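You operate a simulated robot arm through the tools that you are given. There is no shell and no other tool. Be economical: measure what you need, move in short steps, check, and stop when the job is done.

You are at the controls of a simulated robot arm. One attempt, no reset.

## Task
Wet the gum of the yellow envelope and seal its flap all along.
Fine: teal brush from the wet roller, back in its cup; fold the flap and press it with the folding bar; put the bar back. Set down upright: purple folding bar. A coat counts when it lies all over at full strength: go over it till it gets no stronger.

It is judged by the outcome, as a careful person would: the job done as asked, and still so three seconds after it is handed in. It fails if anything else is knocked over, pushed out of place, dropped, spilled or broken. A push-on lid holds only when it is set on centred and level and pressed home; a screw cap is set on level and turned clockwise until tight. Flat cloth is picked up by pressing the open fingertips on it (5 to 10 N) and closing them slowly along it; thin cloth reads only 2 to 8 mm in the jaws.

## Robot
A 7-joint arm with a two-finger parallel gripper, fixed in place. Base frame: the origin is at the foot of the arm, x ahead of it, y to its left, z up; the work surface is at about z = 883. Readings come in mm, degrees, newtons and seconds.
Its first joint turns from -166.0 to 166.0 degrees. Payload 4.4 kg.
The tool frame sits at the grasp point between the pads (the TCP): z along the fingers, y along the line on which they close. The tips reach 23 mm beyond it. Largest opening 94 mm; finger width 38, thickness 10; the body of the gripper, 54 by 96 mm, starts 39 mm behind the TCP.
Orientation is that of the tool frame in the base frame, as [roll, pitch, yaw] about the fixed x, y, z axes, in that order (R = Rz(yaw) Ry(pitch) Rx(roll)). With the fingers straight down and closing along the base's y, the tool's x points along the base's -x, its y along +y and its z along -z.

## Interface
- The arm moves only by the tool nudge_tool. Its argument "rows" is a list of rows, each a list of 3 entries, a list of its own where there are three numbers: the shift along the base's x, y, z in mm, then the turn, a rotation vector about the base's x, y, z in degrees, then the gripper command, from -1 (fully open) to 1 (shut), values between in proportion. In form: [[[dx, dy, dz], [wx, wy, wz], fingers], ...]. A call has 1 to 12 rows; each row is the pose to reach, as a shift and turn from the pose commanded when the call began. Rows are played at 5 a second. More than 50 mm and 8.6 degrees between two rows, or a gripper value outside its range, and nothing of the call is played. Where a pose cannot be reached the arm comes as near as it can. A force on the tool above 40 N (or 10 N above the force at the start of the call, whichever is more), or a blocked arm, ends the call early, and 0.2 s more pass. Each finger travels about 72 mm/s and halts on what it meets, pressing with about 33 N; the grip force reading is that of the motor and also rises with nothing between the fingers. The clock runs only during rows and for 0.2 s after the last one: add rows that repeat a pose to give the fingers time. The reply holds the time, the measured pose of the TCP, the force on the tool along the base axes, the opening and the grip force, in the units named above and with some noise, with the torque about the TCP (base axes, N m) and any sound that the robot's microphone picked up.
- Cameras (640 x 400 px; columns grow to the right, rows downward): "scene" is fixed at [34.9, 640.5, 1641.9]; the picture's right is [-0.32, -0.95, 0.00], its down [-0.52, 0.17, -0.84] and it looks along [0.79, -0.27, -0.55] (base axes); focal length 374 px, centre (320, 200). "wrist" rides on the gripper at [86, 16, -75] in the tool frame; the picture's right is [-0.18, 0.98, 0.00], its down [-0.58, -0.11, -0.81] and it looks along [-0.79, -0.15, 0.59] (tool axes); focal length 243 px, centre (320, 200). There is no depth. A picture from a camera that has moved, and an enlarged one, comes with that camera's place and axes in the base frame and with its lens. The place of the scene camera against the robot may be out by one fixed shift of up to 25 mm in any direction.
- get_image(camera): a new picture of that camera. The clock stands still meanwhile.
- zoom(camera, box): a new picture of the part [left, top, right, bottom] of that camera's present view, enlarged. The clock stands still meanwhile.
- sign_off(): hands the job in; it is judged then, once.

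Work in short steps. Places have to be worked out from the pictures, the camera data and where the tool is seen: move nearer, look again, correct. Check each grasp and each placing, and mend what went wrong. You have 120 turns and 64 pictures in all, those below and enlarged ones among them. Open the gripper and draw the arm clear of the work before you hand the job in, unless the task says otherwise; then end with one line.

The tools are called after "Emit:" as a command line: name --argument value ..., lists and objects as JSON in quotes. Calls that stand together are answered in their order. nudge_tool: Moves the arm, as the interface text tells. Its arguments: {"type":"object","properties":{"rows":{"type":"array","items":{"type":"array"}}},"required":["rows"]} The other tools are called the same way: get_image (camera) takes a picture; zoom (camera, box) takes an enlarged picture of a part of a camera's view; sign_off () hands the job in.

At the start:

```text
t: 0.0
tcp_pos: [565.9, 444.1, 1356.7]
orientation: [-180.0, 0.0, 180.0]
contact_force: [-0.3, -0.5, -0.2]
moment: [0.01, 0.01, 0.0]
opening: 94.2
finger_force: 0.0
```

scene: 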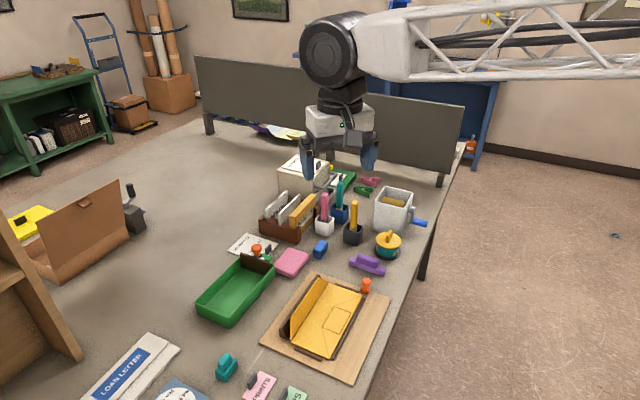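
wrist: 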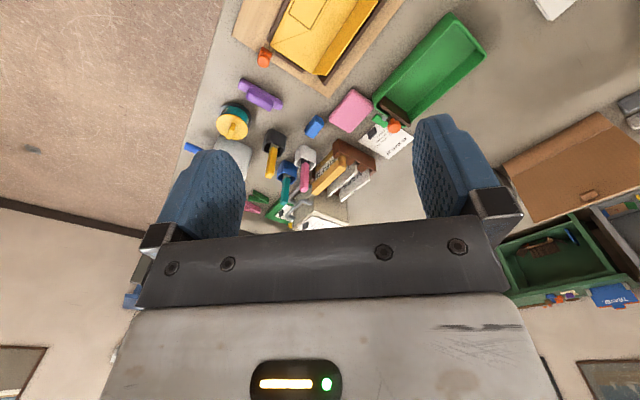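

I start with enlarged views of the work area to find the envelope, brush, roller and bar.

Emit:
zoom --camera "scene" --box '[250, 150, 450, 275]'

Emit:
zoom --camera "scene" --box '[240, 250, 416, 390]'

```text
3.20 times, centred on (350, 212) of scene
camera zoom: at [34.9, 640.5, 1641.9], right [-0.32, -0.95, 0.0], down [-0.52, 0.17, -0.84], along [0.79, -0.27, -0.55], focal length 1196 px, centre (224, 160)
```

zoom: 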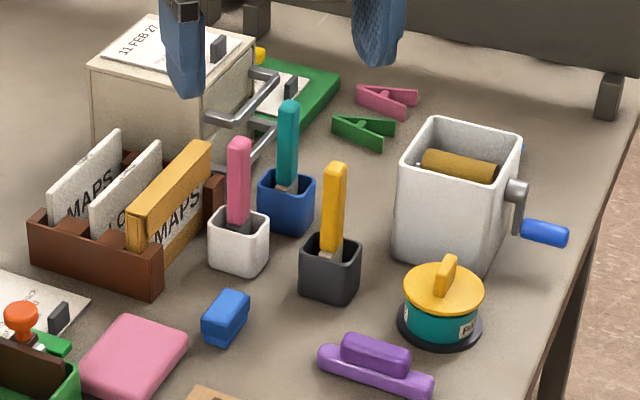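

```text
2.86 times, centred on (328, 320) of scene
camera zoom: at [34.9, 640.5, 1641.9], right [-0.32, -0.95, 0.0], down [-0.52, 0.17, -0.84], along [0.79, -0.27, -0.55], focal length 1068 px, centre (297, -143)
```

zoom: 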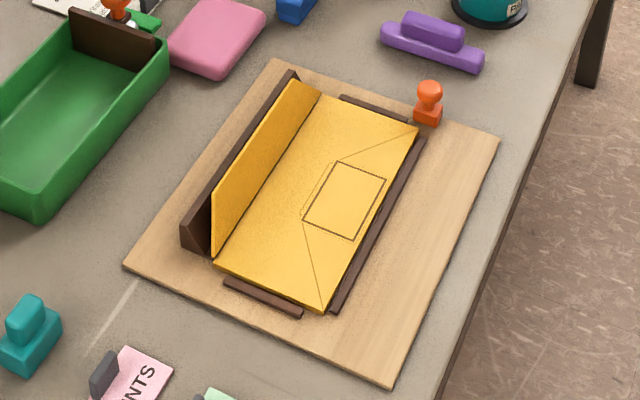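

The board with the envelope is near (610, 420), and the brushes and roller are further out at about x 970. I back the arm off so the wrist camera sees the envelope and tools more closely.

Emit:
nudge_tool --rows '[[[-40, -10, -20], [0, 0, 0], -1], [[-80, -20, -40], [0, 0, 0], -1], [[-120, -30, -60], [0, 0, 0], -1], [[-160, -40, -80], [0, 0, 0], -1], [[-200, -50, -100], [0, 0, 0], -1], [[-200, -50, -100], [0, 0, 0], -1]]'

Emit:
get_image --camera "wrist"

```text
t: 1.4
tcp_pos: [364.6, 395.3, 1255.2]
orientation: [-179.9, 0.0, -180.0]
contact_force: [0.4, 0.4, -0.5]
moment: [0.03, -0.02, -0.01]
opening: 94.2
finger_force: 0.1
```

```text
59 pictures are left
camera wrist: at [278.3, 413.4, 1329.9], right [0.18, 0.98, 0.0], down [0.58, -0.11, 0.81], along [0.79, -0.15, -0.59], focal length 243 px, centre (320, 200)
```

wrist: 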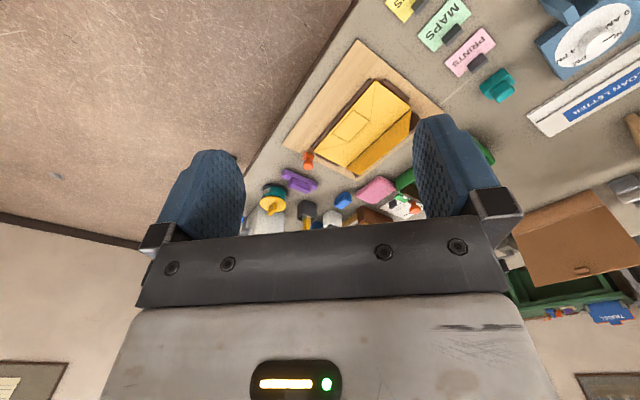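

I enlarge the envelope and the tool area.

Emit:
zoom --camera "wrist" --box '[280, 40, 440, 190]'

```text
2.67 times, centred on (360, 115) of wrist
camera zoom: at [278.3, 413.4, 1329.9], right [0.18, 0.98, 0.0], down [0.58, -0.11, 0.81], along [0.79, -0.15, -0.59], focal length 647 px, centre (213, 427)
```

zoom: 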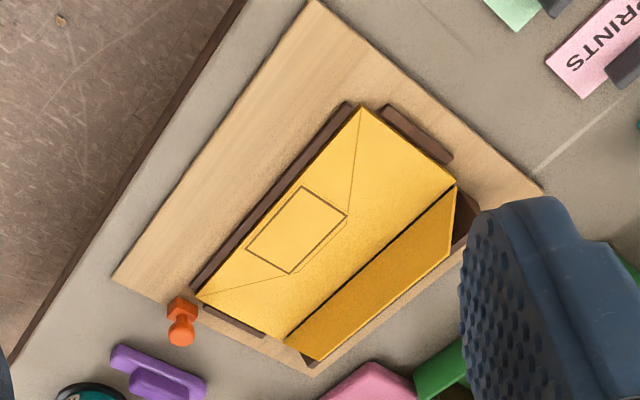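

The envelope runs from about (521,470)/(594,541) to (739,397)/(671,324), turned 45°, with its flap standing against a wall on the hinge side. Now I move forward for a closer look at the brushes and roller.

Emit:
nudge_tool --rows '[[[45, -10, 0], [0, 0, 0], -1], [[90, -20, 0], [0, 0, 0], -1], [[135, -30, 0], [0, 0, 0], -1], [[180, -40, 0], [0, 0, 0], -1], [[225, -55, 0], [0, 0, 0], -1], [[270, -75, 0], [0, 0, 0], -1], [[300, -95, -20], [0, 0, 0], -1], [[335, -115, -40], [0, 0, 0], -1], [[335, -115, -40], [0, 0, 0], -1]]'

Emit:
get_image --camera "wrist"

```text
t: 3.4
tcp_pos: [703.8, 278.4, 1217.5]
orientation: [180.0, 0.0, -180.0]
contact_force: [-0.8, 0.2, 0.0]
moment: [-0.01, 0.02, 0.01]
opening: 94.0
finger_force: 0.0
```

```text
57 pictures are left
camera wrist: at [617.7, 296.0, 1290.9], right [0.18, 0.98, 0.0], down [0.58, -0.11, 0.81], along [0.79, -0.15, -0.59], focal length 243 px, centre (320, 200)
```

wrist: 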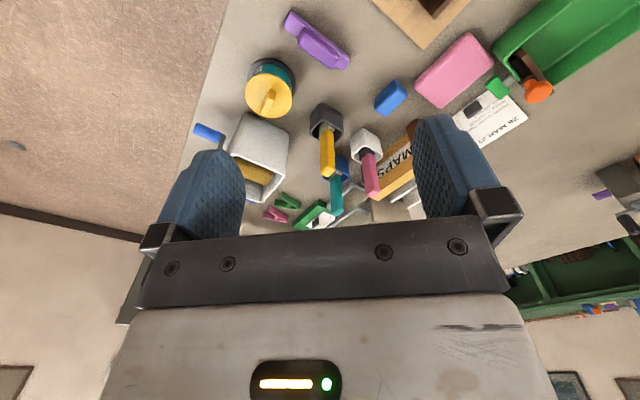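

Emit:
zoom --camera "wrist" --box '[190, 80, 430, 230]'

```text
2.67 times, centred on (310, 155) of wrist
camera zoom: at [617.7, 296.0, 1290.9], right [0.18, 0.98, 0.0], down [0.58, -0.11, 0.81], along [0.79, -0.15, -0.59], focal length 647 px, centre (347, 320)
```

zoom: 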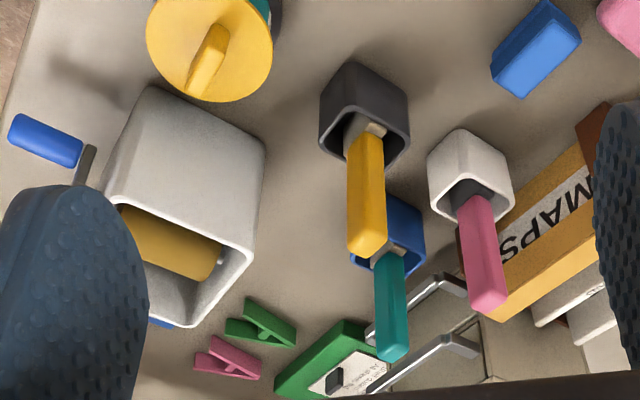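

The teal brush stands at about (988, 260) with its top near z 1038. I hover short of it to check reach and get a close look.

Emit:
nudge_tool --rows '[[[45, -5, 0], [0, 0, 0], -1], [[90, -10, 0], [0, 0, 0], -1], [[135, -15, 0], [0, 0, 0], -1], [[180, -18, -20], [0, 0, 0], -1], [[210, -18, -50], [0, 0, 0], -1], [[225, -18, -70], [0, 0, 0], -1], [[225, -18, -70], [0, 0, 0], -1]]'

Emit:
get_image --camera "wrist"

```text
t: 5.0
tcp_pos: [927.3, 259.2, 1143.8]
orientation: [180.0, 0.0, 180.0]
contact_force: [0.0, -0.1, 0.6]
moment: [0.03, 0.01, 0.01]
opening: 93.9
finger_force: 0.2
```

```text
55 pictures are left
camera wrist: at [842.0, 276.5, 1218.1], right [0.18, 0.98, 0.0], down [0.58, -0.11, 0.81], along [0.79, -0.15, -0.59], focal length 243 px, centre (320, 200)
```

wrist: 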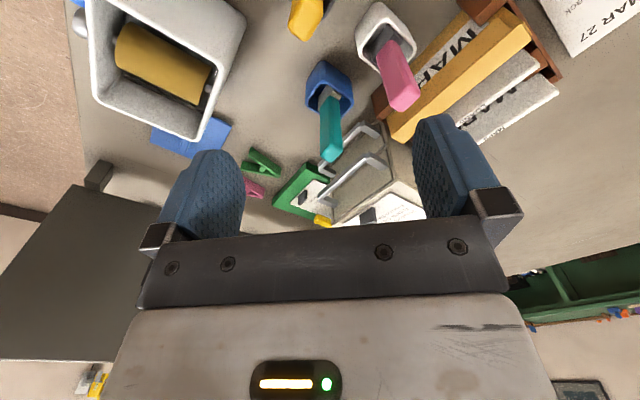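

I enlarge the teal brush for its exact place and the direction of its faces.

Emit:
zoom --camera "wrist" --box '[250, 40, 410, 190]'

```text
2.67 times, centred on (330, 115) of wrist
camera zoom: at [842.0, 276.5, 1218.1], right [0.18, 0.98, 0.0], down [0.58, -0.11, 0.81], along [0.79, -0.15, -0.59], focal length 647 px, centre (293, 427)
```

zoom: 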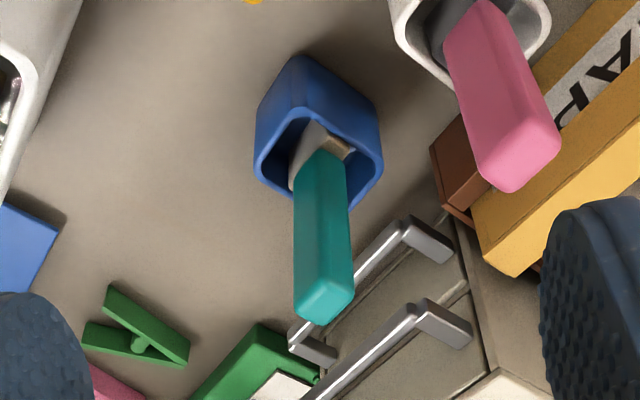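

Closer enlargement of the handle to judge how it is turned.

Emit:
zoom --camera "wrist" --box '[305, 50, 355, 170]'

Emit:
zoom --camera "scene" --box '[310, 160, 380, 250]'

```text
3.33 times, centred on (330, 110) of wrist
camera zoom: at [842.0, 276.5, 1218.1], right [0.18, 0.98, 0.0], down [0.58, -0.11, 0.81], along [0.79, -0.15, -0.59], focal length 809 px, centre (287, 500)
```

zoom: 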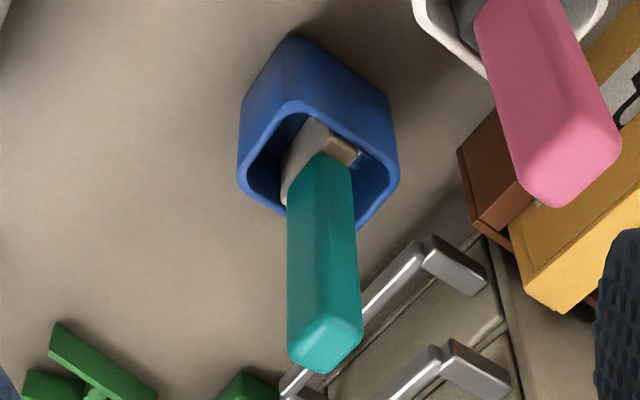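

```text
4.44 times, centred on (345, 205) of scene
camera zoom: at [34.9, 640.5, 1641.9], right [-0.32, -0.95, 0.0], down [-0.52, 0.17, -0.84], along [0.79, -0.27, -0.55], focal length 1662 px, centre (209, 178)
```

zoom: 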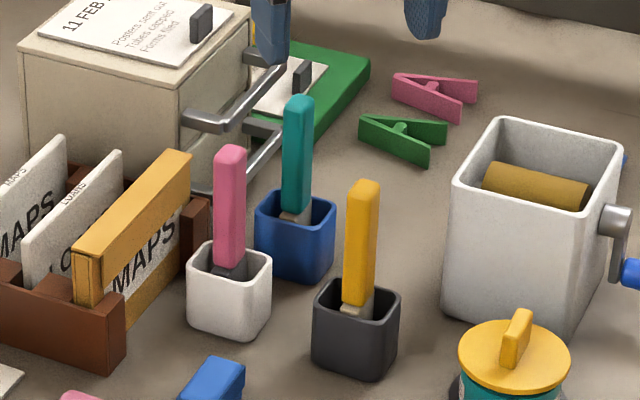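

The handle is about 16 mm square, turned 45°, centred near (1018, 255) with its top at z ≈ 1027. I turn the gripper 45° and test the reach above it.

Emit:
nudge_tool --rows '[[[0, 0, 0], [0, 0, 8], -0.2], [[0, 0, 0], [0, 0, 16], -0.2], [[0, 0, 0], [0, 0, 24], -0.2], [[10, 0, 0], [0, 0, 32], -0.2], [[30, 0, 0], [0, 0, 40], -0.2], [[60, -2, 0], [0, 0, 45], -0.2], [[91, -4, -20], [0, 0, 45], -0.2], [[91, -4, -50], [0, 0, 45], -0.2], [[91, -4, -50], [0, 0, 45], -0.2]]'

Emit:
get_image --camera "wrist"

```text
t: 7.0
tcp_pos: [1017.0, 257.0, 1095.2]
orientation: [179.9, 0.0, -135.0]
contact_force: [-0.3, 1.0, 0.3]
moment: [0.0, -0.01, 0.02]
opening: 56.2
finger_force: 0.1
```

```text
51 pictures are left
camera wrist: at [944.9, 208.7, 1170.3], right [-0.56, 0.83, 0.0], down [0.49, 0.33, 0.81], along [0.67, 0.46, -0.59], focal length 243 px, centre (320, 200)
```

wrist: 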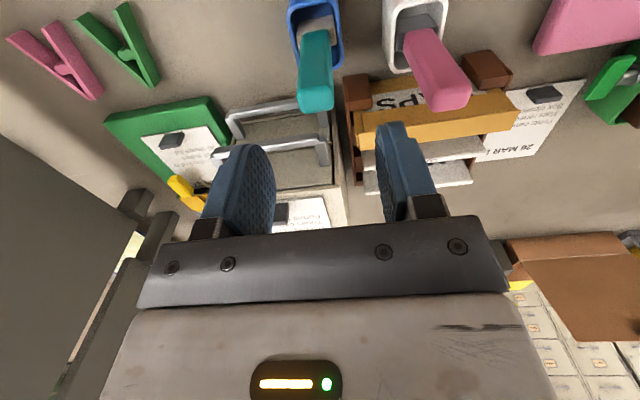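

It reaches upright, and the picture puts the handle top at (1016, 255), right under the jaws. I descend to grip 25 mm down the handle and close.

Emit:
nudge_tool --rows '[[[-1, 0, -30], [0, 0, 0], -0.2], [[-2, 0, -60], [0, 0, 0], -0.2], [[-2, 0, -90], [0, 0, 0], -0.2], [[-2, 0, -90], [0, 0, 0], -0.2], [[-2, 0, -90], [0, 0, 0], 0.3], [[-2, 0, -90], [0, 0, 0], 0.6], [[-2, 0, -90], [0, 0, 0], 0.9], [[-2, 0, -90], [0, 0, 0], 1], [[-2, 0, -90], [0, 0, 0], 1]]'

Emit:
get_image --camera "scene"

```text
t: 9.0
tcp_pos: [1016.9, 255.6, 1006.9]
orientation: [-180.0, 0.0, -135.1]
contact_force: [12.0, -13.0, -1.7]
moment: [-0.96, -0.85, -0.03]
opening: 23.9
finger_force: 33.0
```

```text
50 pictures are left
```

scene: 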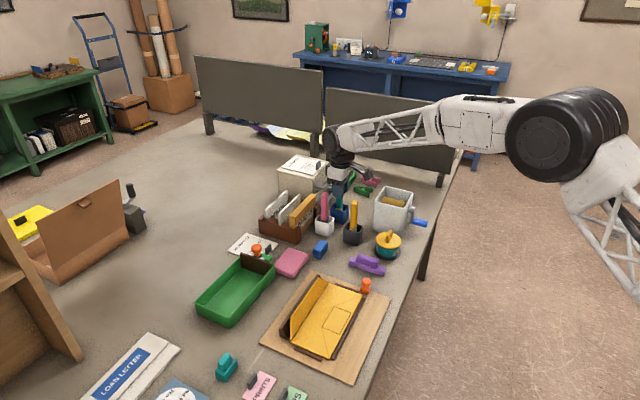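

The grip reads 24 mm with an 18 N side force, so the handle sits slightly off toward (+x, −y). I shift the jaws that way by a few mm to relax it.

Emit:
nudge_tool --rows '[[[1, -1, 0], [0, 0, 0], 1], [[2, -2, 0], [0, 0, 0], 1], [[2, -2, 0], [0, 0, 0], 1]]'

Emit:
zoom --camera "wrist" --box '[200, 0, 440, 220]'

```text
t: 9.8
tcp_pos: [1017.7, 255.1, 1006.6]
orientation: [-180.0, 0.1, -135.0]
contact_force: [0.2, 0.1, -0.1]
moment: [0.0, 0.01, -0.01]
opening: 23.1
finger_force: 33.5
```

```text
1.82 times, centred on (320, 110) of wrist
camera zoom: at [945.5, 206.5, 1081.7], right [-0.57, 0.82, 0.0], down [0.49, 0.33, 0.81], along [0.67, 0.46, -0.59], focal length 441 px, centre (320, 364)
```

zoom: 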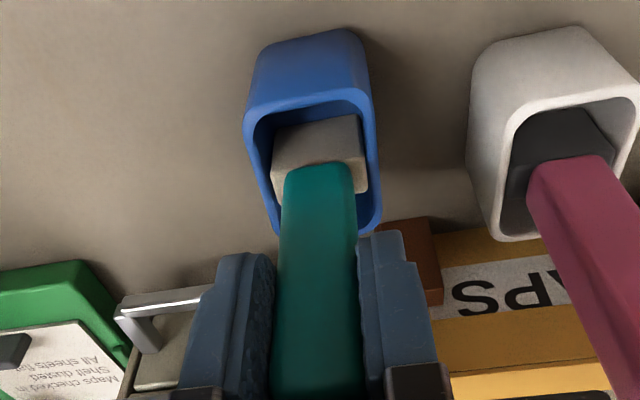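

Forces are gone and the handle is held square. I lift straight up out of the cup.

Emit:
nudge_tool --rows '[[[0, 0, 20], [0, 0, 0], 1], [[0, 0, 45], [0, 0, 0], 1], [[0, 0, 75], [0, 0, 0], 1], [[0, 0, 105], [0, 0, 0], 1], [[0, 0, 130], [0, 0, 0], 1], [[0, 0, 130], [0, 0, 0], 1]]'

Emit:
get_image --camera "wrist"

Emit:
zoom --camera "scene" --box '[290, 120, 450, 240]'

```text
t: 11.2
tcp_pos: [1016.8, 253.8, 1139.4]
orientation: [180.0, 0.0, -135.0]
contact_force: [0.3, 1.2, -0.7]
moment: [0.0, -0.03, 0.0]
opening: 23.6
finger_force: 33.4
```

```text
48 pictures are left
camera wrist: at [945.4, 205.3, 1213.1], right [-0.56, 0.83, 0.0], down [0.49, 0.33, 0.81], along [0.67, 0.46, -0.59], focal length 243 px, centre (320, 200)
```

wrist: 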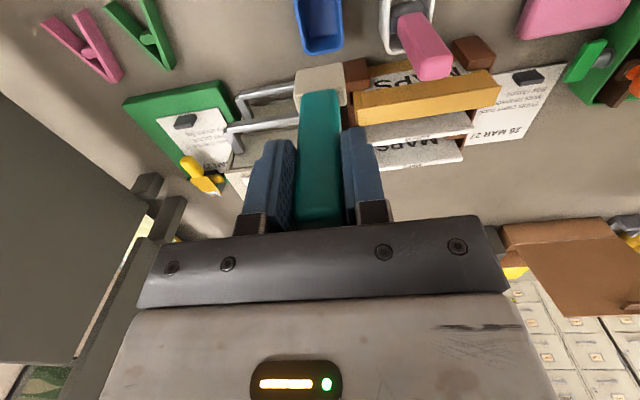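

```text
3.33 times, centred on (370, 180) of scene
camera zoom: at [34.9, 640.5, 1641.9], right [-0.32, -0.95, 0.0], down [-0.52, 0.17, -0.84], along [0.79, -0.27, -0.55], focal length 1246 px, centre (153, 267)
```

zoom: 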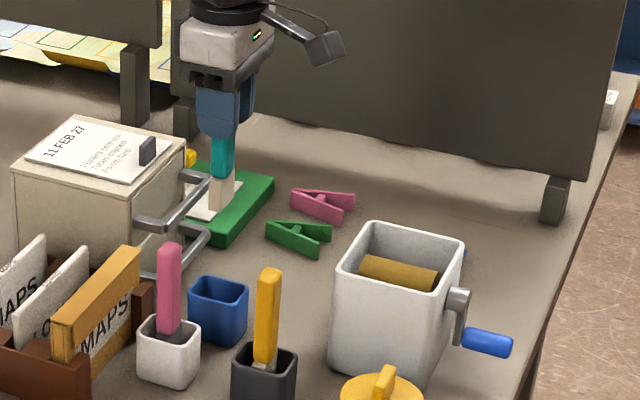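

The brush is held with its tuft about 120 mm below the TCP. I carry it past the roller box and look down at the roller.

Emit:
nudge_tool --rows '[[[-20, -30, 20], [0, 0, 0], 1], [[-45, -62, 30], [0, 0, 0], 1], [[-70, -95, 30], [0, 0, 0], 1], [[-93, -130, 30], [0, 0, 0], 1], [[-117, -165, 30], [0, 0, 0], 1], [[-140, -198, 30], [0, 0, 0], 1], [[-150, -208, 30], [0, 0, 0], 1], [[-150, -208, 30], [0, 0, 0], 1]]'

Emit:
get_image --camera "wrist"

Emit:
zoom --camera "scene" --box '[330, 120, 450, 250]'

```text
t: 13.0
tcp_pos: [866.9, 47.2, 1167.1]
orientation: [-180.0, 0.0, -134.9]
contact_force: [0.4, -0.4, -0.8]
moment: [0.02, -0.03, 0.0]
opening: 23.4
finger_force: 33.1
```

```text
46 pictures are left
camera wrist: at [795.1, -1.6, 1241.4], right [-0.56, 0.83, 0.0], down [0.49, 0.33, 0.81], along [0.67, 0.46, -0.59], focal length 243 px, centre (320, 200)
```

wrist: 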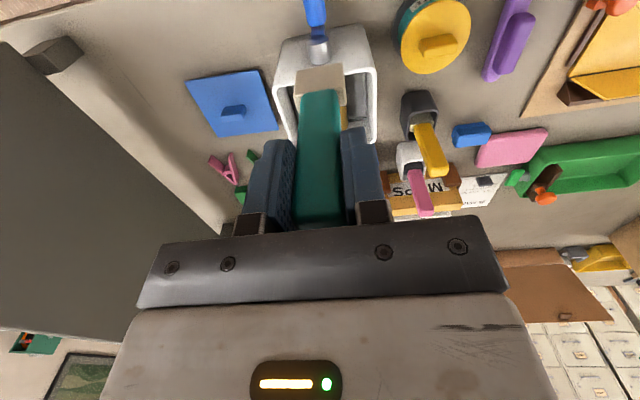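

```text
3.08 times, centred on (390, 185) of scene
camera zoom: at [34.9, 640.5, 1641.9], right [-0.32, -0.95, 0.0], down [-0.52, 0.17, -0.84], along [0.79, -0.27, -0.55], focal length 1150 px, centre (105, 246)
```

zoom: 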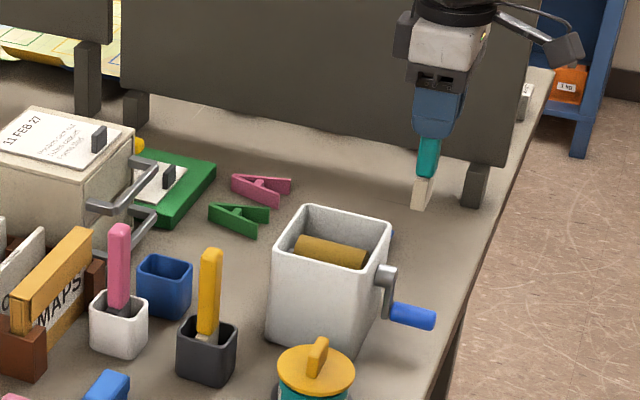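

The roller centre works out at about (929, 106) from both cameras, its axis along (+x,+y). I move over it and go down to rim level.

Emit:
nudge_tool --rows '[[[30, 29, 0], [0, 0, 0], 1], [[62, 59, 0], [0, 0, 0], 1], [[62, 59, 0], [0, 0, 0], 1], [[62, 59, -25], [0, 0, 0], 1], [[62, 59, -50], [0, 0, 0], 1], [[62, 59, -50], [0, 0, 0], 1]]'

Emit:
zoom --camera "scene" --box '[350, 150, 430, 240]'

Emit:
zoom --camera "wrist" --box '[240, 0, 400, 120]'

```text
t: 14.4
tcp_pos: [928.4, 106.4, 1117.0]
orientation: [179.9, 0.0, -134.9]
contact_force: [0.1, -0.1, -0.5]
moment: [0.01, -0.01, 0.0]
opening: 23.3
finger_force: 33.1
```

```text
4.44 times, centred on (390, 195) of scene
camera zoom: at [34.9, 640.5, 1641.9], right [-0.32, -0.95, 0.0], down [-0.52, 0.17, -0.84], along [0.79, -0.27, -0.55], focal length 1662 px, centre (9, 222)
```

zoom: 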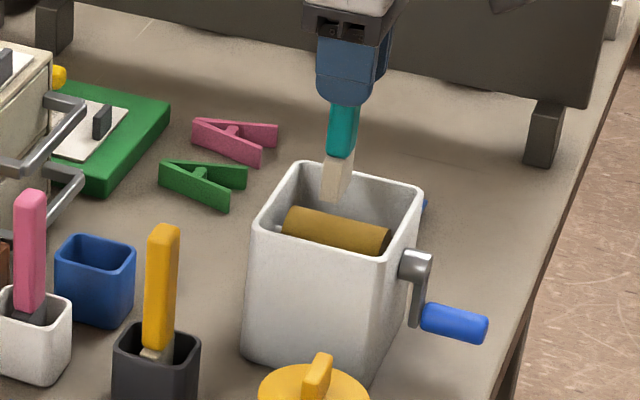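

```text
3.33 times, centred on (320, 60) of wrist
camera zoom: at [856.8, 58.4, 1191.0], right [-0.56, 0.83, 0.0], down [0.49, 0.33, 0.81], along [0.67, 0.46, -0.59], focal length 809 px, centre (320, 667)
```

zoom: 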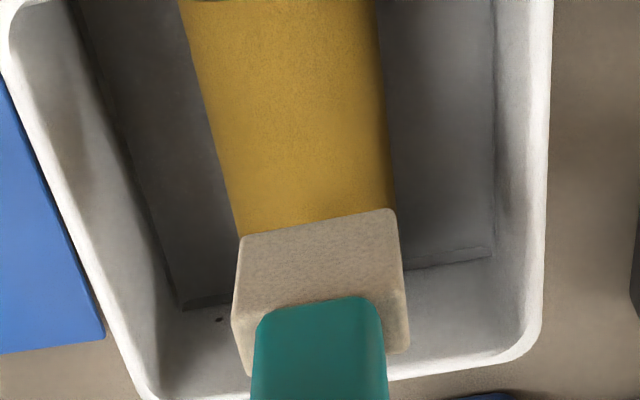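

The tuft is over the roller, roughly 25–30 mm above it. I lower it in small steps, watching the force.

Emit:
nudge_tool --rows '[[[-3, -3, -12], [0, 0, 0], 1], [[-3, -3, -20], [0, 0, 0], 1], [[-3, -3, -23], [0, 0, 0], 1], [[-3, -3, -26], [0, 0, 0], 1], [[-3, -3, -26], [0, 0, 0], 1]]'

```text
t: 15.6
tcp_pos: [928.4, 104.4, 1091.1]
orientation: [-179.9, -0.1, -135.0]
contact_force: [0.4, 0.8, 0.0]
moment: [-0.02, 0.0, 0.0]
opening: 23.6
finger_force: 33.2
```

Emit:
nudge_tool --rows '[[[0, 0, -3], [0, 0, 0], 1], [[0, 0, -5], [0, 0, 0], 1], [[0, 0, -7], [0, 0, 0], 1], [[0, 0, -9], [0, 0, 0], 1], [[0, 0, -9], [0, 0, 0], 1]]'

Emit:
zoom --camera "scene" --box '[370, 160, 420, 220]'

```text
t: 16.8
tcp_pos: [927.5, 103.7, 1082.1]
orientation: [-179.9, 0.0, -135.0]
contact_force: [4.5, -3.2, 32.3]
moment: [-0.21, -0.24, -0.01]
opening: 23.9
finger_force: 33.1
```

```text
6.67 times, centred on (395, 190) of scene
camera zoom: at [34.9, 640.5, 1641.9], right [-0.32, -0.95, 0.0], down [-0.52, 0.17, -0.84], along [0.79, -0.27, -0.55], focal length 2492 px, centre (-180, 267)
```

zoom: 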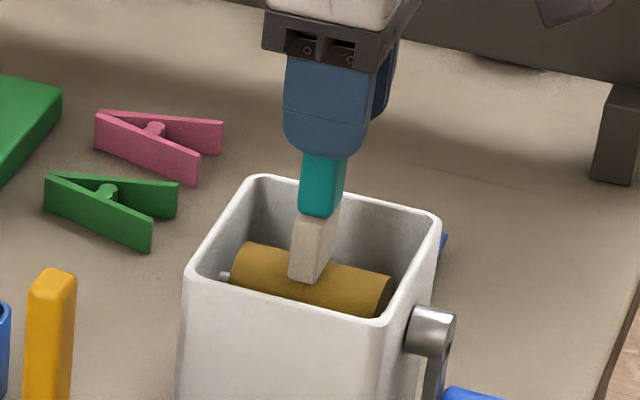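

Contact at 32 N, a bit hard. I ease off 4 mm and rub along the roller.

Emit:
nudge_tool --rows '[[[0, 0, 3], [0, 0, 0], 1], [[8, 8, 3], [0, 0, 0], 1], [[0, 0, 3], [0, 0, 0], 1], [[-8, -8, 3], [0, 0, 0], 1], [[0, 0, 3], [0, 0, 0], 1], [[0, 0, 3], [0, 0, 0], 1]]'

Emit:
zoom --camera "scene" --box '[370, 160, 420, 220]'

```text
t: 18.2
tcp_pos: [927.1, 103.3, 1083.4]
orientation: [-180.0, -0.1, -135.0]
contact_force: [-0.2, 0.5, -1.0]
moment: [-0.01, 0.04, 0.0]
opening: 23.5
finger_force: 32.4
```

```text
6.67 times, centred on (395, 190) of scene
camera zoom: at [34.9, 640.5, 1641.9], right [-0.32, -0.95, 0.0], down [-0.52, 0.17, -0.84], along [0.79, -0.27, -0.55], focal length 2492 px, centre (-180, 267)
```

zoom: 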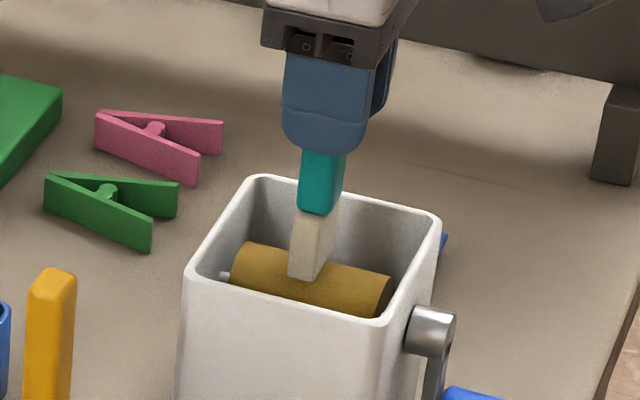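

Now it just touches. I press lightly (about 2 mm) and rub to soak the tuft.

Emit:
nudge_tool --rows '[[[0, 0, -2], [0, 0, 0], 1], [[6, 6, -2], [0, 0, 0], 1], [[12, 12, -2], [0, 0, 0], 1], [[6, 6, -2], [0, 0, 0], 1], [[0, 0, -2], [0, 0, 0], 1], [[-6, -6, -2], [0, 0, 0], 1], [[-12, -12, -2], [0, 0, 0], 1], [[-6, -6, -2], [0, 0, 0], 1], [[0, 0, -2], [0, 0, 0], 1], [[0, 0, -2], [0, 0, 0], 1]]'

Emit:
zoom --camera "scene" --box '[370, 160, 420, 220]'

```text
t: 20.4
tcp_pos: [927.4, 103.7, 1082.5]
orientation: [-179.9, 0.0, -134.9]
contact_force: [-1.4, -2.3, 3.1]
moment: [-0.19, 0.03, -0.01]
opening: 23.4
finger_force: 32.9
```

```text
6.67 times, centred on (395, 190) of scene
camera zoom: at [34.9, 640.5, 1641.9], right [-0.32, -0.95, 0.0], down [-0.52, 0.17, -0.84], along [0.79, -0.27, -0.55], focal length 2492 px, centre (-180, 267)
```

zoom: 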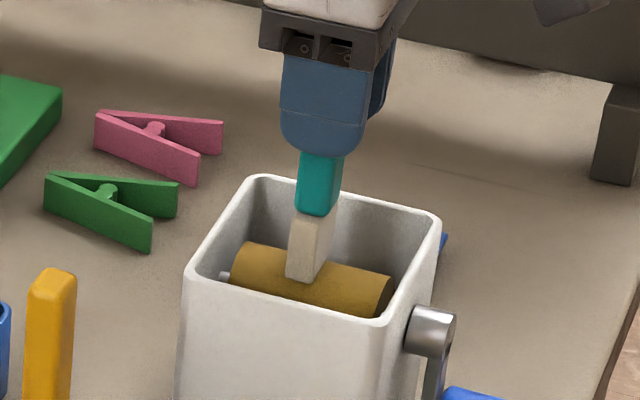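

I lift out and check the tuft for wetness.

Emit:
nudge_tool --rows '[[[0, 0, 20], [0, 0, 0], 1], [[0, 0, 45], [0, 0, 0], 1], [[0, 0, 75], [0, 0, 0], 1], [[0, 0, 75], [0, 0, 0], 1]]'

Emit:
zoom --camera "scene" --box '[370, 130, 420, 220]'

```text
t: 21.4
tcp_pos: [926.1, 102.0, 1158.2]
orientation: [-180.0, 0.0, -135.0]
contact_force: [-1.0, 0.3, -1.0]
moment: [0.02, -0.03, -0.02]
opening: 23.3
finger_force: 33.0
```

```text
4.44 times, centred on (395, 175) of scene
camera zoom: at [34.9, 640.5, 1641.9], right [-0.32, -0.95, 0.0], down [-0.52, 0.17, -0.84], along [0.79, -0.27, -0.55], focal length 1662 px, centre (-13, 311)
```

zoom: 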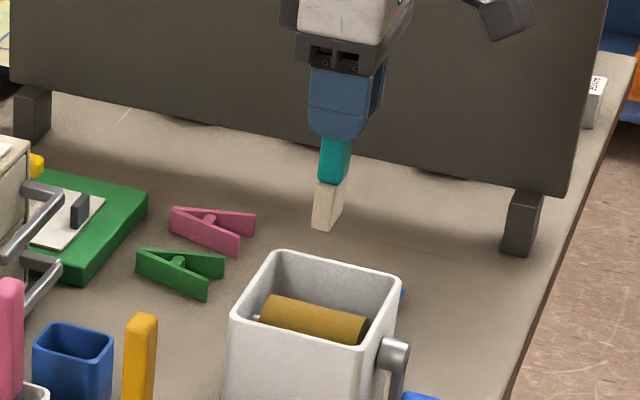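

No visible change on the tuft (water is clear); the gum will show it. I carry the brush to the body side of the envelope and look at the flap's inner face.

Emit:
nudge_tool --rows '[[[-35, 29, 0], [0, 0, 0], 1], [[-70, 58, 0], [0, 0, 0], 1], [[-105, 88, 0], [0, 0, 0], 1], [[-140, 118, 0], [0, 0, 0], 1], [[-175, 148, 0], [0, 0, 0], 1], [[-210, 178, 0], [0, 0, 0], 1], [[-245, 208, -10], [0, 0, 0], 1], [[-280, 238, -20], [0, 0, 0], 1], [[-310, 263, -35], [0, 0, 0], 1], [[-336, 288, -50], [0, 0, 0], 1], [[-336, 288, -50], [0, 0, 0], 1]]'

Emit:
get_image --camera "wrist"

Emit:
zoom --camera "scene" --box '[260, 240, 400, 390]'

```text
t: 23.8
tcp_pos: [589.0, 390.1, 1108.5]
orientation: [-179.9, 0.1, -135.0]
contact_force: [-0.7, -0.3, -0.1]
moment: [-0.03, 0.03, -0.02]
opening: 23.7
finger_force: 32.8
```

```text
38 pictures are left
camera wrist: at [516.9, 341.6, 1182.1], right [-0.56, 0.83, 0.0], down [0.49, 0.33, 0.81], along [0.67, 0.46, -0.59], focal length 243 px, centre (320, 200)
```

wrist: 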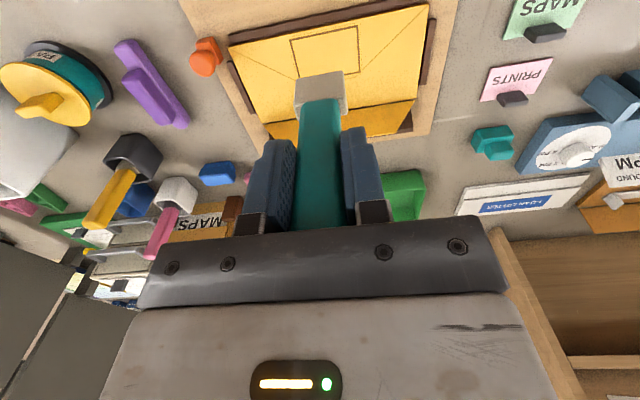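

```text
2.67 times, centred on (330, 315) of scene
camera zoom: at [34.9, 640.5, 1641.9], right [-0.32, -0.95, 0.0], down [-0.52, 0.17, -0.84], along [0.79, -0.27, -0.55], focal length 997 px, centre (293, -107)
```

zoom: 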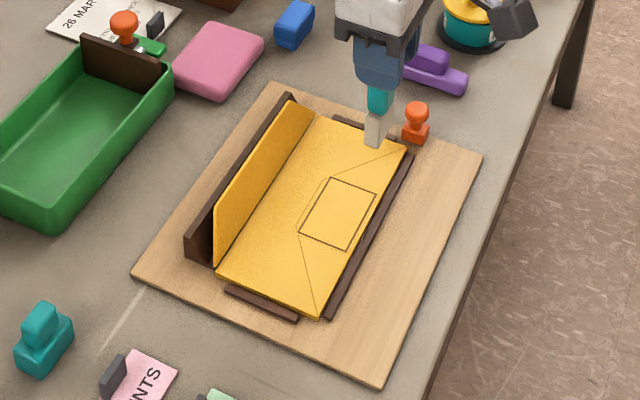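

The flap stands on the hinge line p=(x+y)/√2≈803 (from q≈37 to 242), leaning back about 13° to a top edge near z≈940. I tilt the brush 50° toward the flap, still well clear of it, and look.

Emit:
nudge_tool --rows '[[[0, 0, 0], [5.6, -5.6, 0], 1], [[0, 0, 0], [11.2, -11.2, 0], 1], [[0, 0, 0], [16.8, -16.8, 0], 1], [[-2, -2, -5], [22.4, -22.4, 0], 1], [[-4, -4, -15], [28, -28, 0], 1], [[-6, -6, -30], [33.6, -33.6, 0], 1], [[-8, -8, -45], [35.4, -35.4, 0], 1], [[-8, -8, -65], [35.4, -35.4, 0], 1], [[-8, -8, -80], [35.4, -35.4, 0], 1], [[-8, -8, -80], [35.4, -35.4, 0], 1]]'

Emit:
get_image --camera "wrist"

Emit:
zoom --camera "scene" --box '[260, 240, 400, 390]'

```text
t: 26.0
tcp_pos: [583.7, 382.5, 1029.2]
orientation: [-179.9, 50.0, -134.9]
contact_force: [-0.7, -0.3, -0.1]
moment: [-0.05, -0.02, 0.0]
opening: 23.6
finger_force: 33.0
```

```text
36 pictures are left
camera wrist: at [492.9, 315.5, 1010.0], right [-0.61, 0.78, 0.14], down [-0.1, -0.25, 0.96], along [0.79, 0.58, 0.23], focal length 243 px, centre (320, 200)
```

wrist: 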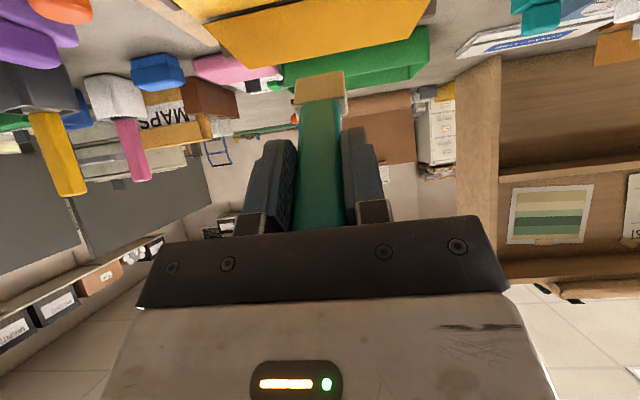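

```text
2.67 times, centred on (330, 315) of scene
camera zoom: at [34.9, 640.5, 1641.9], right [-0.32, -0.95, 0.0], down [-0.52, 0.17, -0.84], along [0.79, -0.27, -0.55], focal length 997 px, centre (293, -107)
```

zoom: 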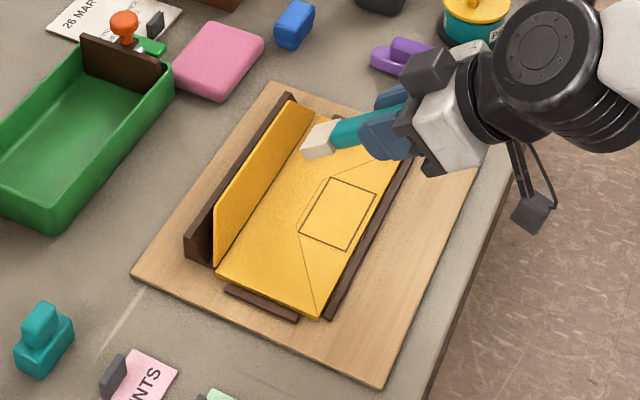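

The flap's top edge is at z≈931, q≈55 to 213. I lower the tip to mid-flap height and advance gently until it touches.

Emit:
nudge_tool --rows '[[[0, 0, -20], [0, 0, 0], 1], [[0, 0, -40], [0, 0, 0], 1], [[8, 8, -41], [0, 0, 0], 1], [[15, 15, -41], [0, 0, 0], 1], [[17, 17, -41], [0, 0, 0], 1], [[19, 19, -41], [0, 0, 0], 1], [[20, 20, -41], [0, 0, 0], 1], [[20, 20, -41], [0, 0, 0], 1]]'

Emit:
zoom --camera "scene" --box '[280, 260, 370, 350]'

```text
t: 27.8
tcp_pos: [602.7, 403.2, 988.2]
orientation: [180.0, 50.1, -135.1]
contact_force: [-1.1, -0.1, -0.6]
moment: [-0.05, -0.01, 0.03]
opening: 23.5
finger_force: 33.0
```

```text
4.44 times, centred on (325, 305) of scene
camera zoom: at [34.9, 640.5, 1641.9], right [-0.32, -0.95, 0.0], down [-0.52, 0.17, -0.84], along [0.79, -0.27, -0.55], focal length 1662 px, centre (298, -267)
```

zoom: 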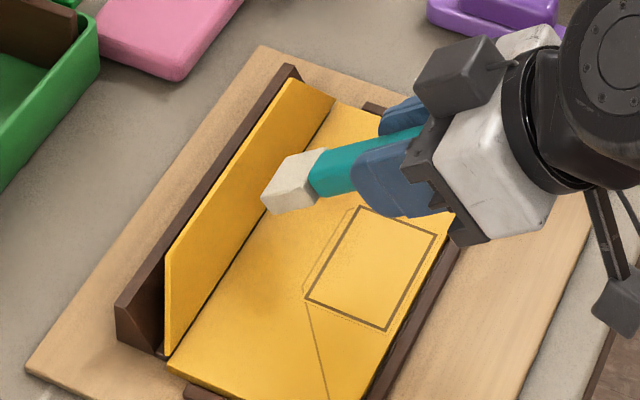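

Close but not touching yet. I advance 1.4 mm at a time.

Emit:
nudge_tool --rows '[[[1, 1, 0], [0, 0, 0], 1], [[2, 2, 0], [0, 0, 0], 1], [[3, 3, 0], [0, 0, 0], 1], [[4, 4, 0], [0, 0, 0], 1], [[4, 4, 0], [0, 0, 0], 1]]'

```text
t: 29.0
tcp_pos: [606.9, 409.1, 987.6]
orientation: [179.9, 50.1, -135.0]
contact_force: [-0.3, 0.3, -0.6]
moment: [-0.01, 0.05, 0.0]
opening: 23.7
finger_force: 33.1
```

Emit:
nudge_tool --rows '[[[1, 1, 0], [0, 0, 0], 1], [[2, 2, 0], [0, 0, 0], 1], [[3, 3, 0], [0, 0, 0], 1], [[4, 4, 0], [0, 0, 0], 1], [[4, 4, 0], [0, 0, 0], 1]]'

Emit:
zoom --camera "scene" --box '[280, 260, 370, 350]'

```text
t: 30.2
tcp_pos: [610.4, 411.2, 987.9]
orientation: [180.0, 50.1, -135.1]
contact_force: [0.1, 0.5, -0.6]
moment: [-0.03, -0.01, -0.01]
opening: 23.0
finger_force: 32.8
```

```text
4.44 times, centred on (325, 305) of scene
camera zoom: at [34.9, 640.5, 1641.9], right [-0.32, -0.95, 0.0], down [-0.52, 0.17, -0.84], along [0.79, -0.27, -0.55], focal length 1662 px, centre (298, -267)
```

zoom: 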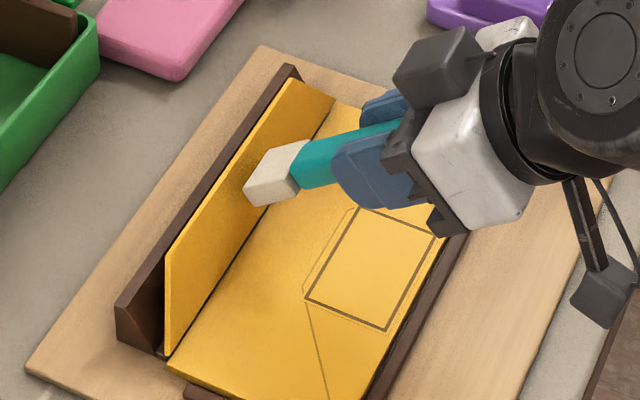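

Still no contact; continuing the gentle advance.

Emit:
nudge_tool --rows '[[[1, 1, 0], [0, 0, 0], 1], [[2, 2, 0], [0, 0, 0], 1], [[3, 3, 0], [0, 0, 0], 1], [[4, 4, 0], [0, 0, 0], 1], [[5, 5, 0], [0, 0, 0], 1], [[6, 6, 0], [0, 0, 0], 1], [[6, 6, 0], [0, 0, 0], 1]]'

Emit:
zoom --camera "scene" --box '[280, 260, 370, 350]'

```text
t: 31.8
tcp_pos: [616.1, 417.9, 987.0]
orientation: [-180.0, 50.2, -135.0]
contact_force: [-1.3, -0.2, -1.4]
moment: [0.01, 0.02, 0.02]
opening: 23.3
finger_force: 32.6
```

```text
4.44 times, centred on (325, 305) of scene
camera zoom: at [34.9, 640.5, 1641.9], right [-0.32, -0.95, 0.0], down [-0.52, 0.17, -0.84], along [0.79, -0.27, -0.55], focal length 1662 px, centre (298, -267)
```

zoom: 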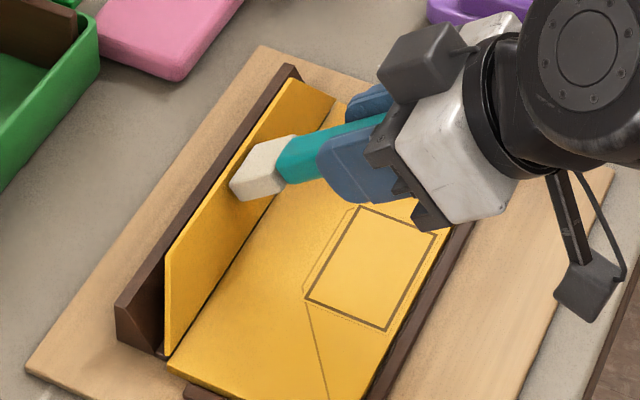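

Within about 5 mm by the picture. Continue.

Emit:
nudge_tool --rows '[[[1, 1, 0], [0, 0, 0], 1], [[2, 2, 0], [0, 0, 0], 1], [[3, 3, 0], [0, 0, 0], 1], [[3, 3, 0], [0, 0, 0], 1]]'

```text
t: 32.8
tcp_pos: [620.1, 419.9, 986.4]
orientation: [-180.0, 50.1, -135.0]
contact_force: [-1.2, 0.2, -0.3]
moment: [-0.01, 0.02, -0.02]
opening: 23.3
finger_force: 33.3
```

Emit:
nudge_tool --rows '[[[1, 1, 0], [0, 0, 0], 1], [[2, 2, 0], [0, 0, 0], 1], [[3, 3, 0], [0, 0, 0], 1], [[3, 3, 0], [0, 0, 0], 1]]'

Emit:
zoom --camera "scene" --box '[290, 260, 350, 320]'

```text
t: 33.8
tcp_pos: [622.3, 423.4, 987.7]
orientation: [180.0, 50.1, -134.9]
contact_force: [0.6, -0.2, 0.4]
moment: [0.04, 0.02, -0.06]
opening: 23.4
finger_force: 33.3
```

```text
6.67 times, centred on (320, 290) of scene
camera zoom: at [34.9, 640.5, 1641.9], right [-0.32, -0.95, 0.0], down [-0.52, 0.17, -0.84], along [0.79, -0.27, -0.55], focal length 2492 px, centre (320, -400)
```

zoom: 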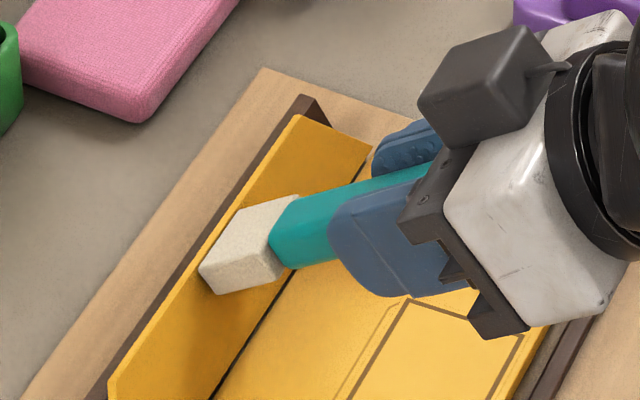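

The sight lines agree on a flap leaning back about 42° (top edge near p≈833, z≈923), so the brush at 50° is nearly square to it. I now advance along the brush axis.

Emit:
nudge_tool --rows '[[[0.5, 0.5, -0.6], [0, 0, 0], 1], [[1.1, 1.1, -1.3], [0, 0, 0], 1], [[1.6, 1.6, -1.9], [0, 0, 0], 1], [[2.2, 2.2, -2.6], [0, 0, 0], 1], [[2.7, 2.7, -3.2], [0, 0, 0], 1], [[2.7, 2.7, -3.2], [0, 0, 0], 1]]'

```text
t: 35.2
tcp_pos: [624.7, 424.6, 983.2]
orientation: [179.9, 50.2, -135.0]
contact_force: [-0.2, 0.0, -0.1]
moment: [0.02, 0.04, 0.02]
opening: 23.6
finger_force: 32.9
```

Emit:
nudge_tool --rows '[[[0.5, 0.5, -0.6], [0, 0, 0], 1], [[1.1, 1.1, -1.3], [0, 0, 0], 1], [[1.6, 1.6, -1.9], [0, 0, 0], 1], [[2.2, 2.2, -2.6], [0, 0, 0], 1], [[2.7, 2.7, -3.2], [0, 0, 0], 1], [[2.7, 2.7, -3.2], [0, 0, 0], 1]]'

Emit:
zoom --camera "scene" --box '[290, 260, 350, 320]'

```text
t: 36.6
tcp_pos: [627.5, 428.3, 980.9]
orientation: [180.0, 50.0, -135.0]
contact_force: [-0.8, -0.3, -0.6]
moment: [-0.02, 0.01, -0.02]
opening: 23.4
finger_force: 33.4
```

```text
6.67 times, centred on (320, 290) of scene
camera zoom: at [34.9, 640.5, 1641.9], right [-0.32, -0.95, 0.0], down [-0.52, 0.17, -0.84], along [0.79, -0.27, -0.55], focal length 2492 px, centre (320, -400)
```

zoom: 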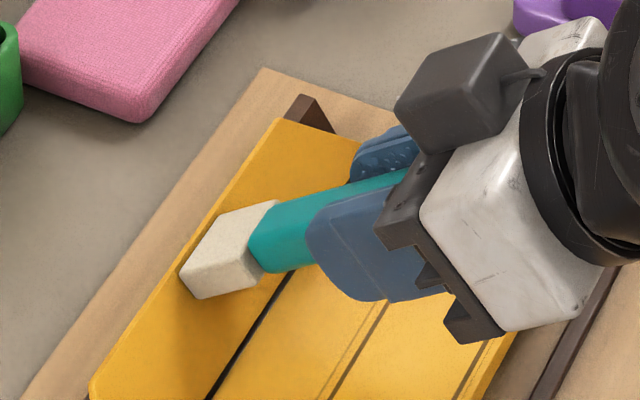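

The flap yielded backward slightly under the brush. I back off to see how it rests and whether it took a wet mark.

Emit:
nudge_tool --rows '[[[-7, -7, 6], [0, 0, 0], 1], [[-20, -20, 15], [0, 0, 0], 1], [[-34, -34, 30], [0, 0, 0], 1], [[-34, -34, 30], [0, 0, 0], 1]]'

Emit:
zoom --camera "scene" --box '[280, 265, 360, 345]'

```text
t: 37.6
tcp_pos: [595.4, 395.0, 1011.3]
orientation: [-180.0, 50.0, -135.0]
contact_force: [0.3, 0.1, -0.5]
moment: [-0.03, 0.01, 0.03]
opening: 23.5
finger_force: 32.7
```

```text
5.00 times, centred on (320, 305) of scene
camera zoom: at [34.9, 640.5, 1641.9], right [-0.32, -0.95, 0.0], down [-0.52, 0.17, -0.84], along [0.79, -0.27, -0.55], focal length 1869 px, centre (320, -325)
```

zoom: 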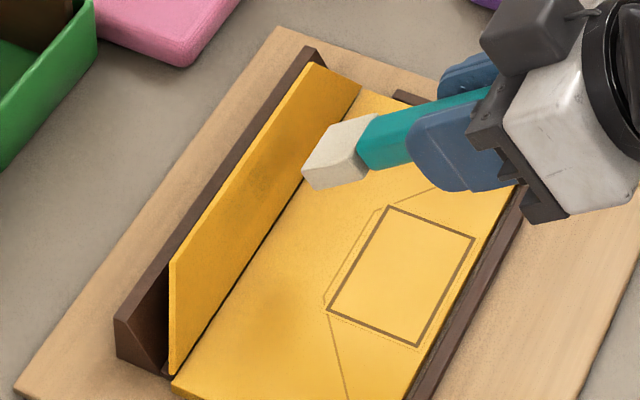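

It works: a darker wet patch shows on the flap and the flap springs back up. I re-engage slightly firmer and sweep toward the near end.

Emit:
nudge_tool --rows '[[[20, 20, -15], [0, 0, 0], 1], [[36, 36, -32], [0, 0, 0], 1], [[36, 36, -32], [0, 0, 0], 1], [[29, 43, -32], [0, 0, 0], 1], [[22, 50, -32], [0, 0, 0], 1], [[15, 57, -32], [0, 0, 0], 1], [[8, 64, -32], [0, 0, 0], 1], [[1, 71, -32], [0, 0, 0], 1], [[-6, 78, -32], [0, 0, 0], 1], [[-13, 85, -32], [0, 0, 0], 1], [[-20, 92, -32], [0, 0, 0], 1], [[-27, 99, -32], [0, 0, 0], 1]]'

Emit:
zoom --camera "scene" --box '[280, 265, 360, 345]'

```text
t: 40.2
tcp_pos: [567.7, 492.8, 978.9]
orientation: [179.9, 50.1, -135.1]
contact_force: [-5.2, -15.3, 12.6]
moment: [-0.46, -0.28, -0.59]
opening: 23.5
finger_force: 33.3
```

```text
5.00 times, centred on (320, 305) of scene
camera zoom: at [34.9, 640.5, 1641.9], right [-0.32, -0.95, 0.0], down [-0.52, 0.17, -0.84], along [0.79, -0.27, -0.55], focal length 1869 px, centre (320, -325)
```

zoom: 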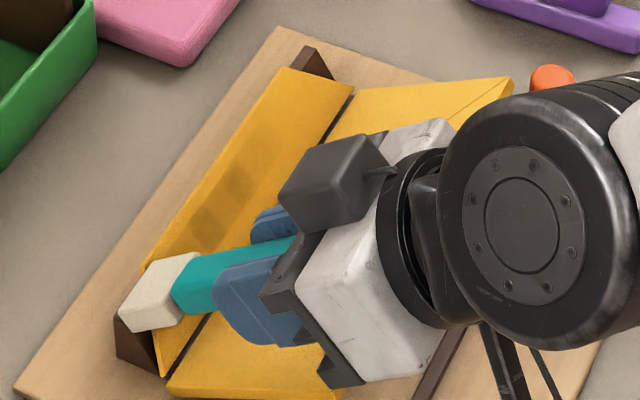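

A dark wet band appears along mid-flap; support is firm now at ~20 N. I ease off a millimetre and sweep back over to the far end.

Emit:
nudge_tool --rows '[[[-5.7, 4.3, 0.6], [0, 0, 0], 1], [[1.3, -2.7, 0.6], [0, 0, 0], 1], [[8.3, -9.7, 0.6], [0, 0, 0], 1], [[15.3, -16.7, 0.6], [0, 0, 0], 1], [[22.3, -23.7, 0.6], [0, 0, 0], 1], [[29.3, -30.7, 0.6], [0, 0, 0], 1], [[36.3, -37.7, 0.6], [0, 0, 0], 1], [[43.3, -44.7, 0.6], [0, 0, 0], 1], [[50.3, -51.7, 0.6], [0, 0, 0], 1], [[57.3, -58.7, 0.6], [0, 0, 0], 1], [[64.3, -65.7, 0.6], [0, 0, 0], 1]]'

Emit:
nudge_tool --rows '[[[7, -7, 0], [0, 0, 0], 1], [[14, -14, 0], [0, 0, 0], 1], [[21, -21, 0], [0, 0, 0], 1], [[28, -28, 0], [0, 0, 0], 1], [[35, -35, 0], [0, 0, 0], 1], [[42, -42, 0], [0, 0, 0], 1], [[49, -49, 0], [0, 0, 0], 1], [[56, -56, 0], [0, 0, 0], 1], [[63, -63, 0], [0, 0, 0], 1], [[63, -63, 0], [0, 0, 0], 1]]'

Emit:
zoom --camera "scene" --box '[280, 265, 360, 345]'

```text
t: 42.6
tcp_pos: [631.7, 428.2, 979.6]
orientation: [180.0, 50.1, -134.9]
contact_force: [-5.1, -0.6, 4.1]
moment: [0.06, 0.14, 0.16]
opening: 23.4
finger_force: 33.2
```

```text
t: 44.8
tcp_pos: [692.8, 364.9, 979.3]
orientation: [180.0, 49.9, -135.1]
contact_force: [0.7, -0.7, -0.2]
moment: [-0.02, 0.05, 0.02]
opening: 23.4
finger_force: 33.2
```

```text
5.00 times, centred on (320, 305) of scene
camera zoom: at [34.9, 640.5, 1641.9], right [-0.32, -0.95, 0.0], down [-0.52, 0.17, -0.84], along [0.79, -0.27, -0.55], focal length 1869 px, centre (320, -325)
```

zoom: 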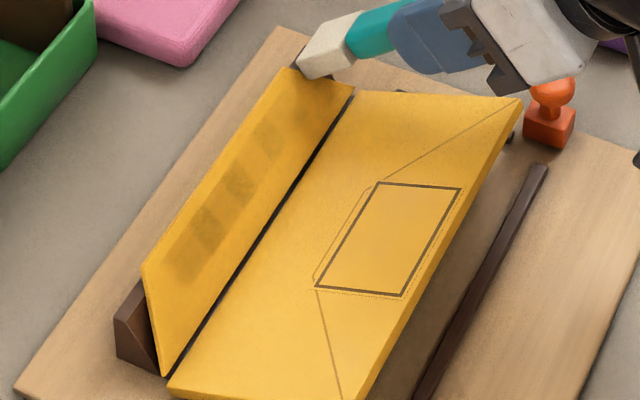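

The wet cells show along mid-flap, but the envelope body seems tipped up at its front while the flap is held back. I withdraw the brush to let it settle and look.

Emit:
nudge_tool --rows '[[[-4, -4, 5], [0, 0, 0], 1], [[-8, -8, 15], [0, 0, 0], 1], [[-12, -12, 40], [0, 0, 0], 1], [[-12, -12, 80], [0, 0, 0], 1], [[-12, -12, 80], [0, 0, 0], 1]]'

Emit:
zoom --camera "scene" --box '[270, 260, 390, 380]'

```text
t: 46.0
tcp_pos: [682.4, 352.0, 1058.2]
orientation: [-180.0, 50.1, -135.1]
contact_force: [0.5, -0.8, -0.6]
moment: [0.01, 0.03, 0.01]
opening: 23.4
finger_force: 32.9
```

```text
3.33 times, centred on (330, 320) of scene
camera zoom: at [34.9, 640.5, 1641.9], right [-0.32, -0.95, 0.0], down [-0.52, 0.17, -0.84], along [0.79, -0.27, -0.55], focal length 1246 px, centre (287, -200)
```

zoom: 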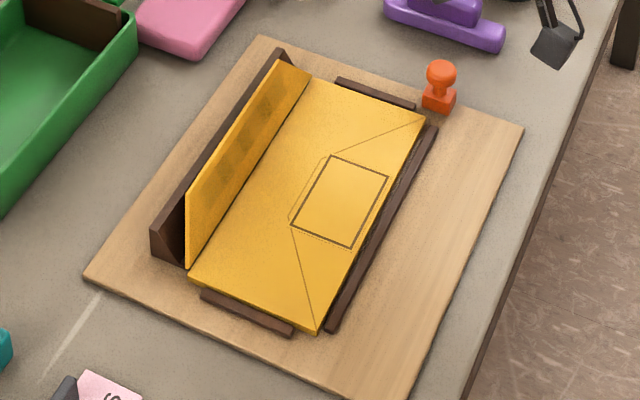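

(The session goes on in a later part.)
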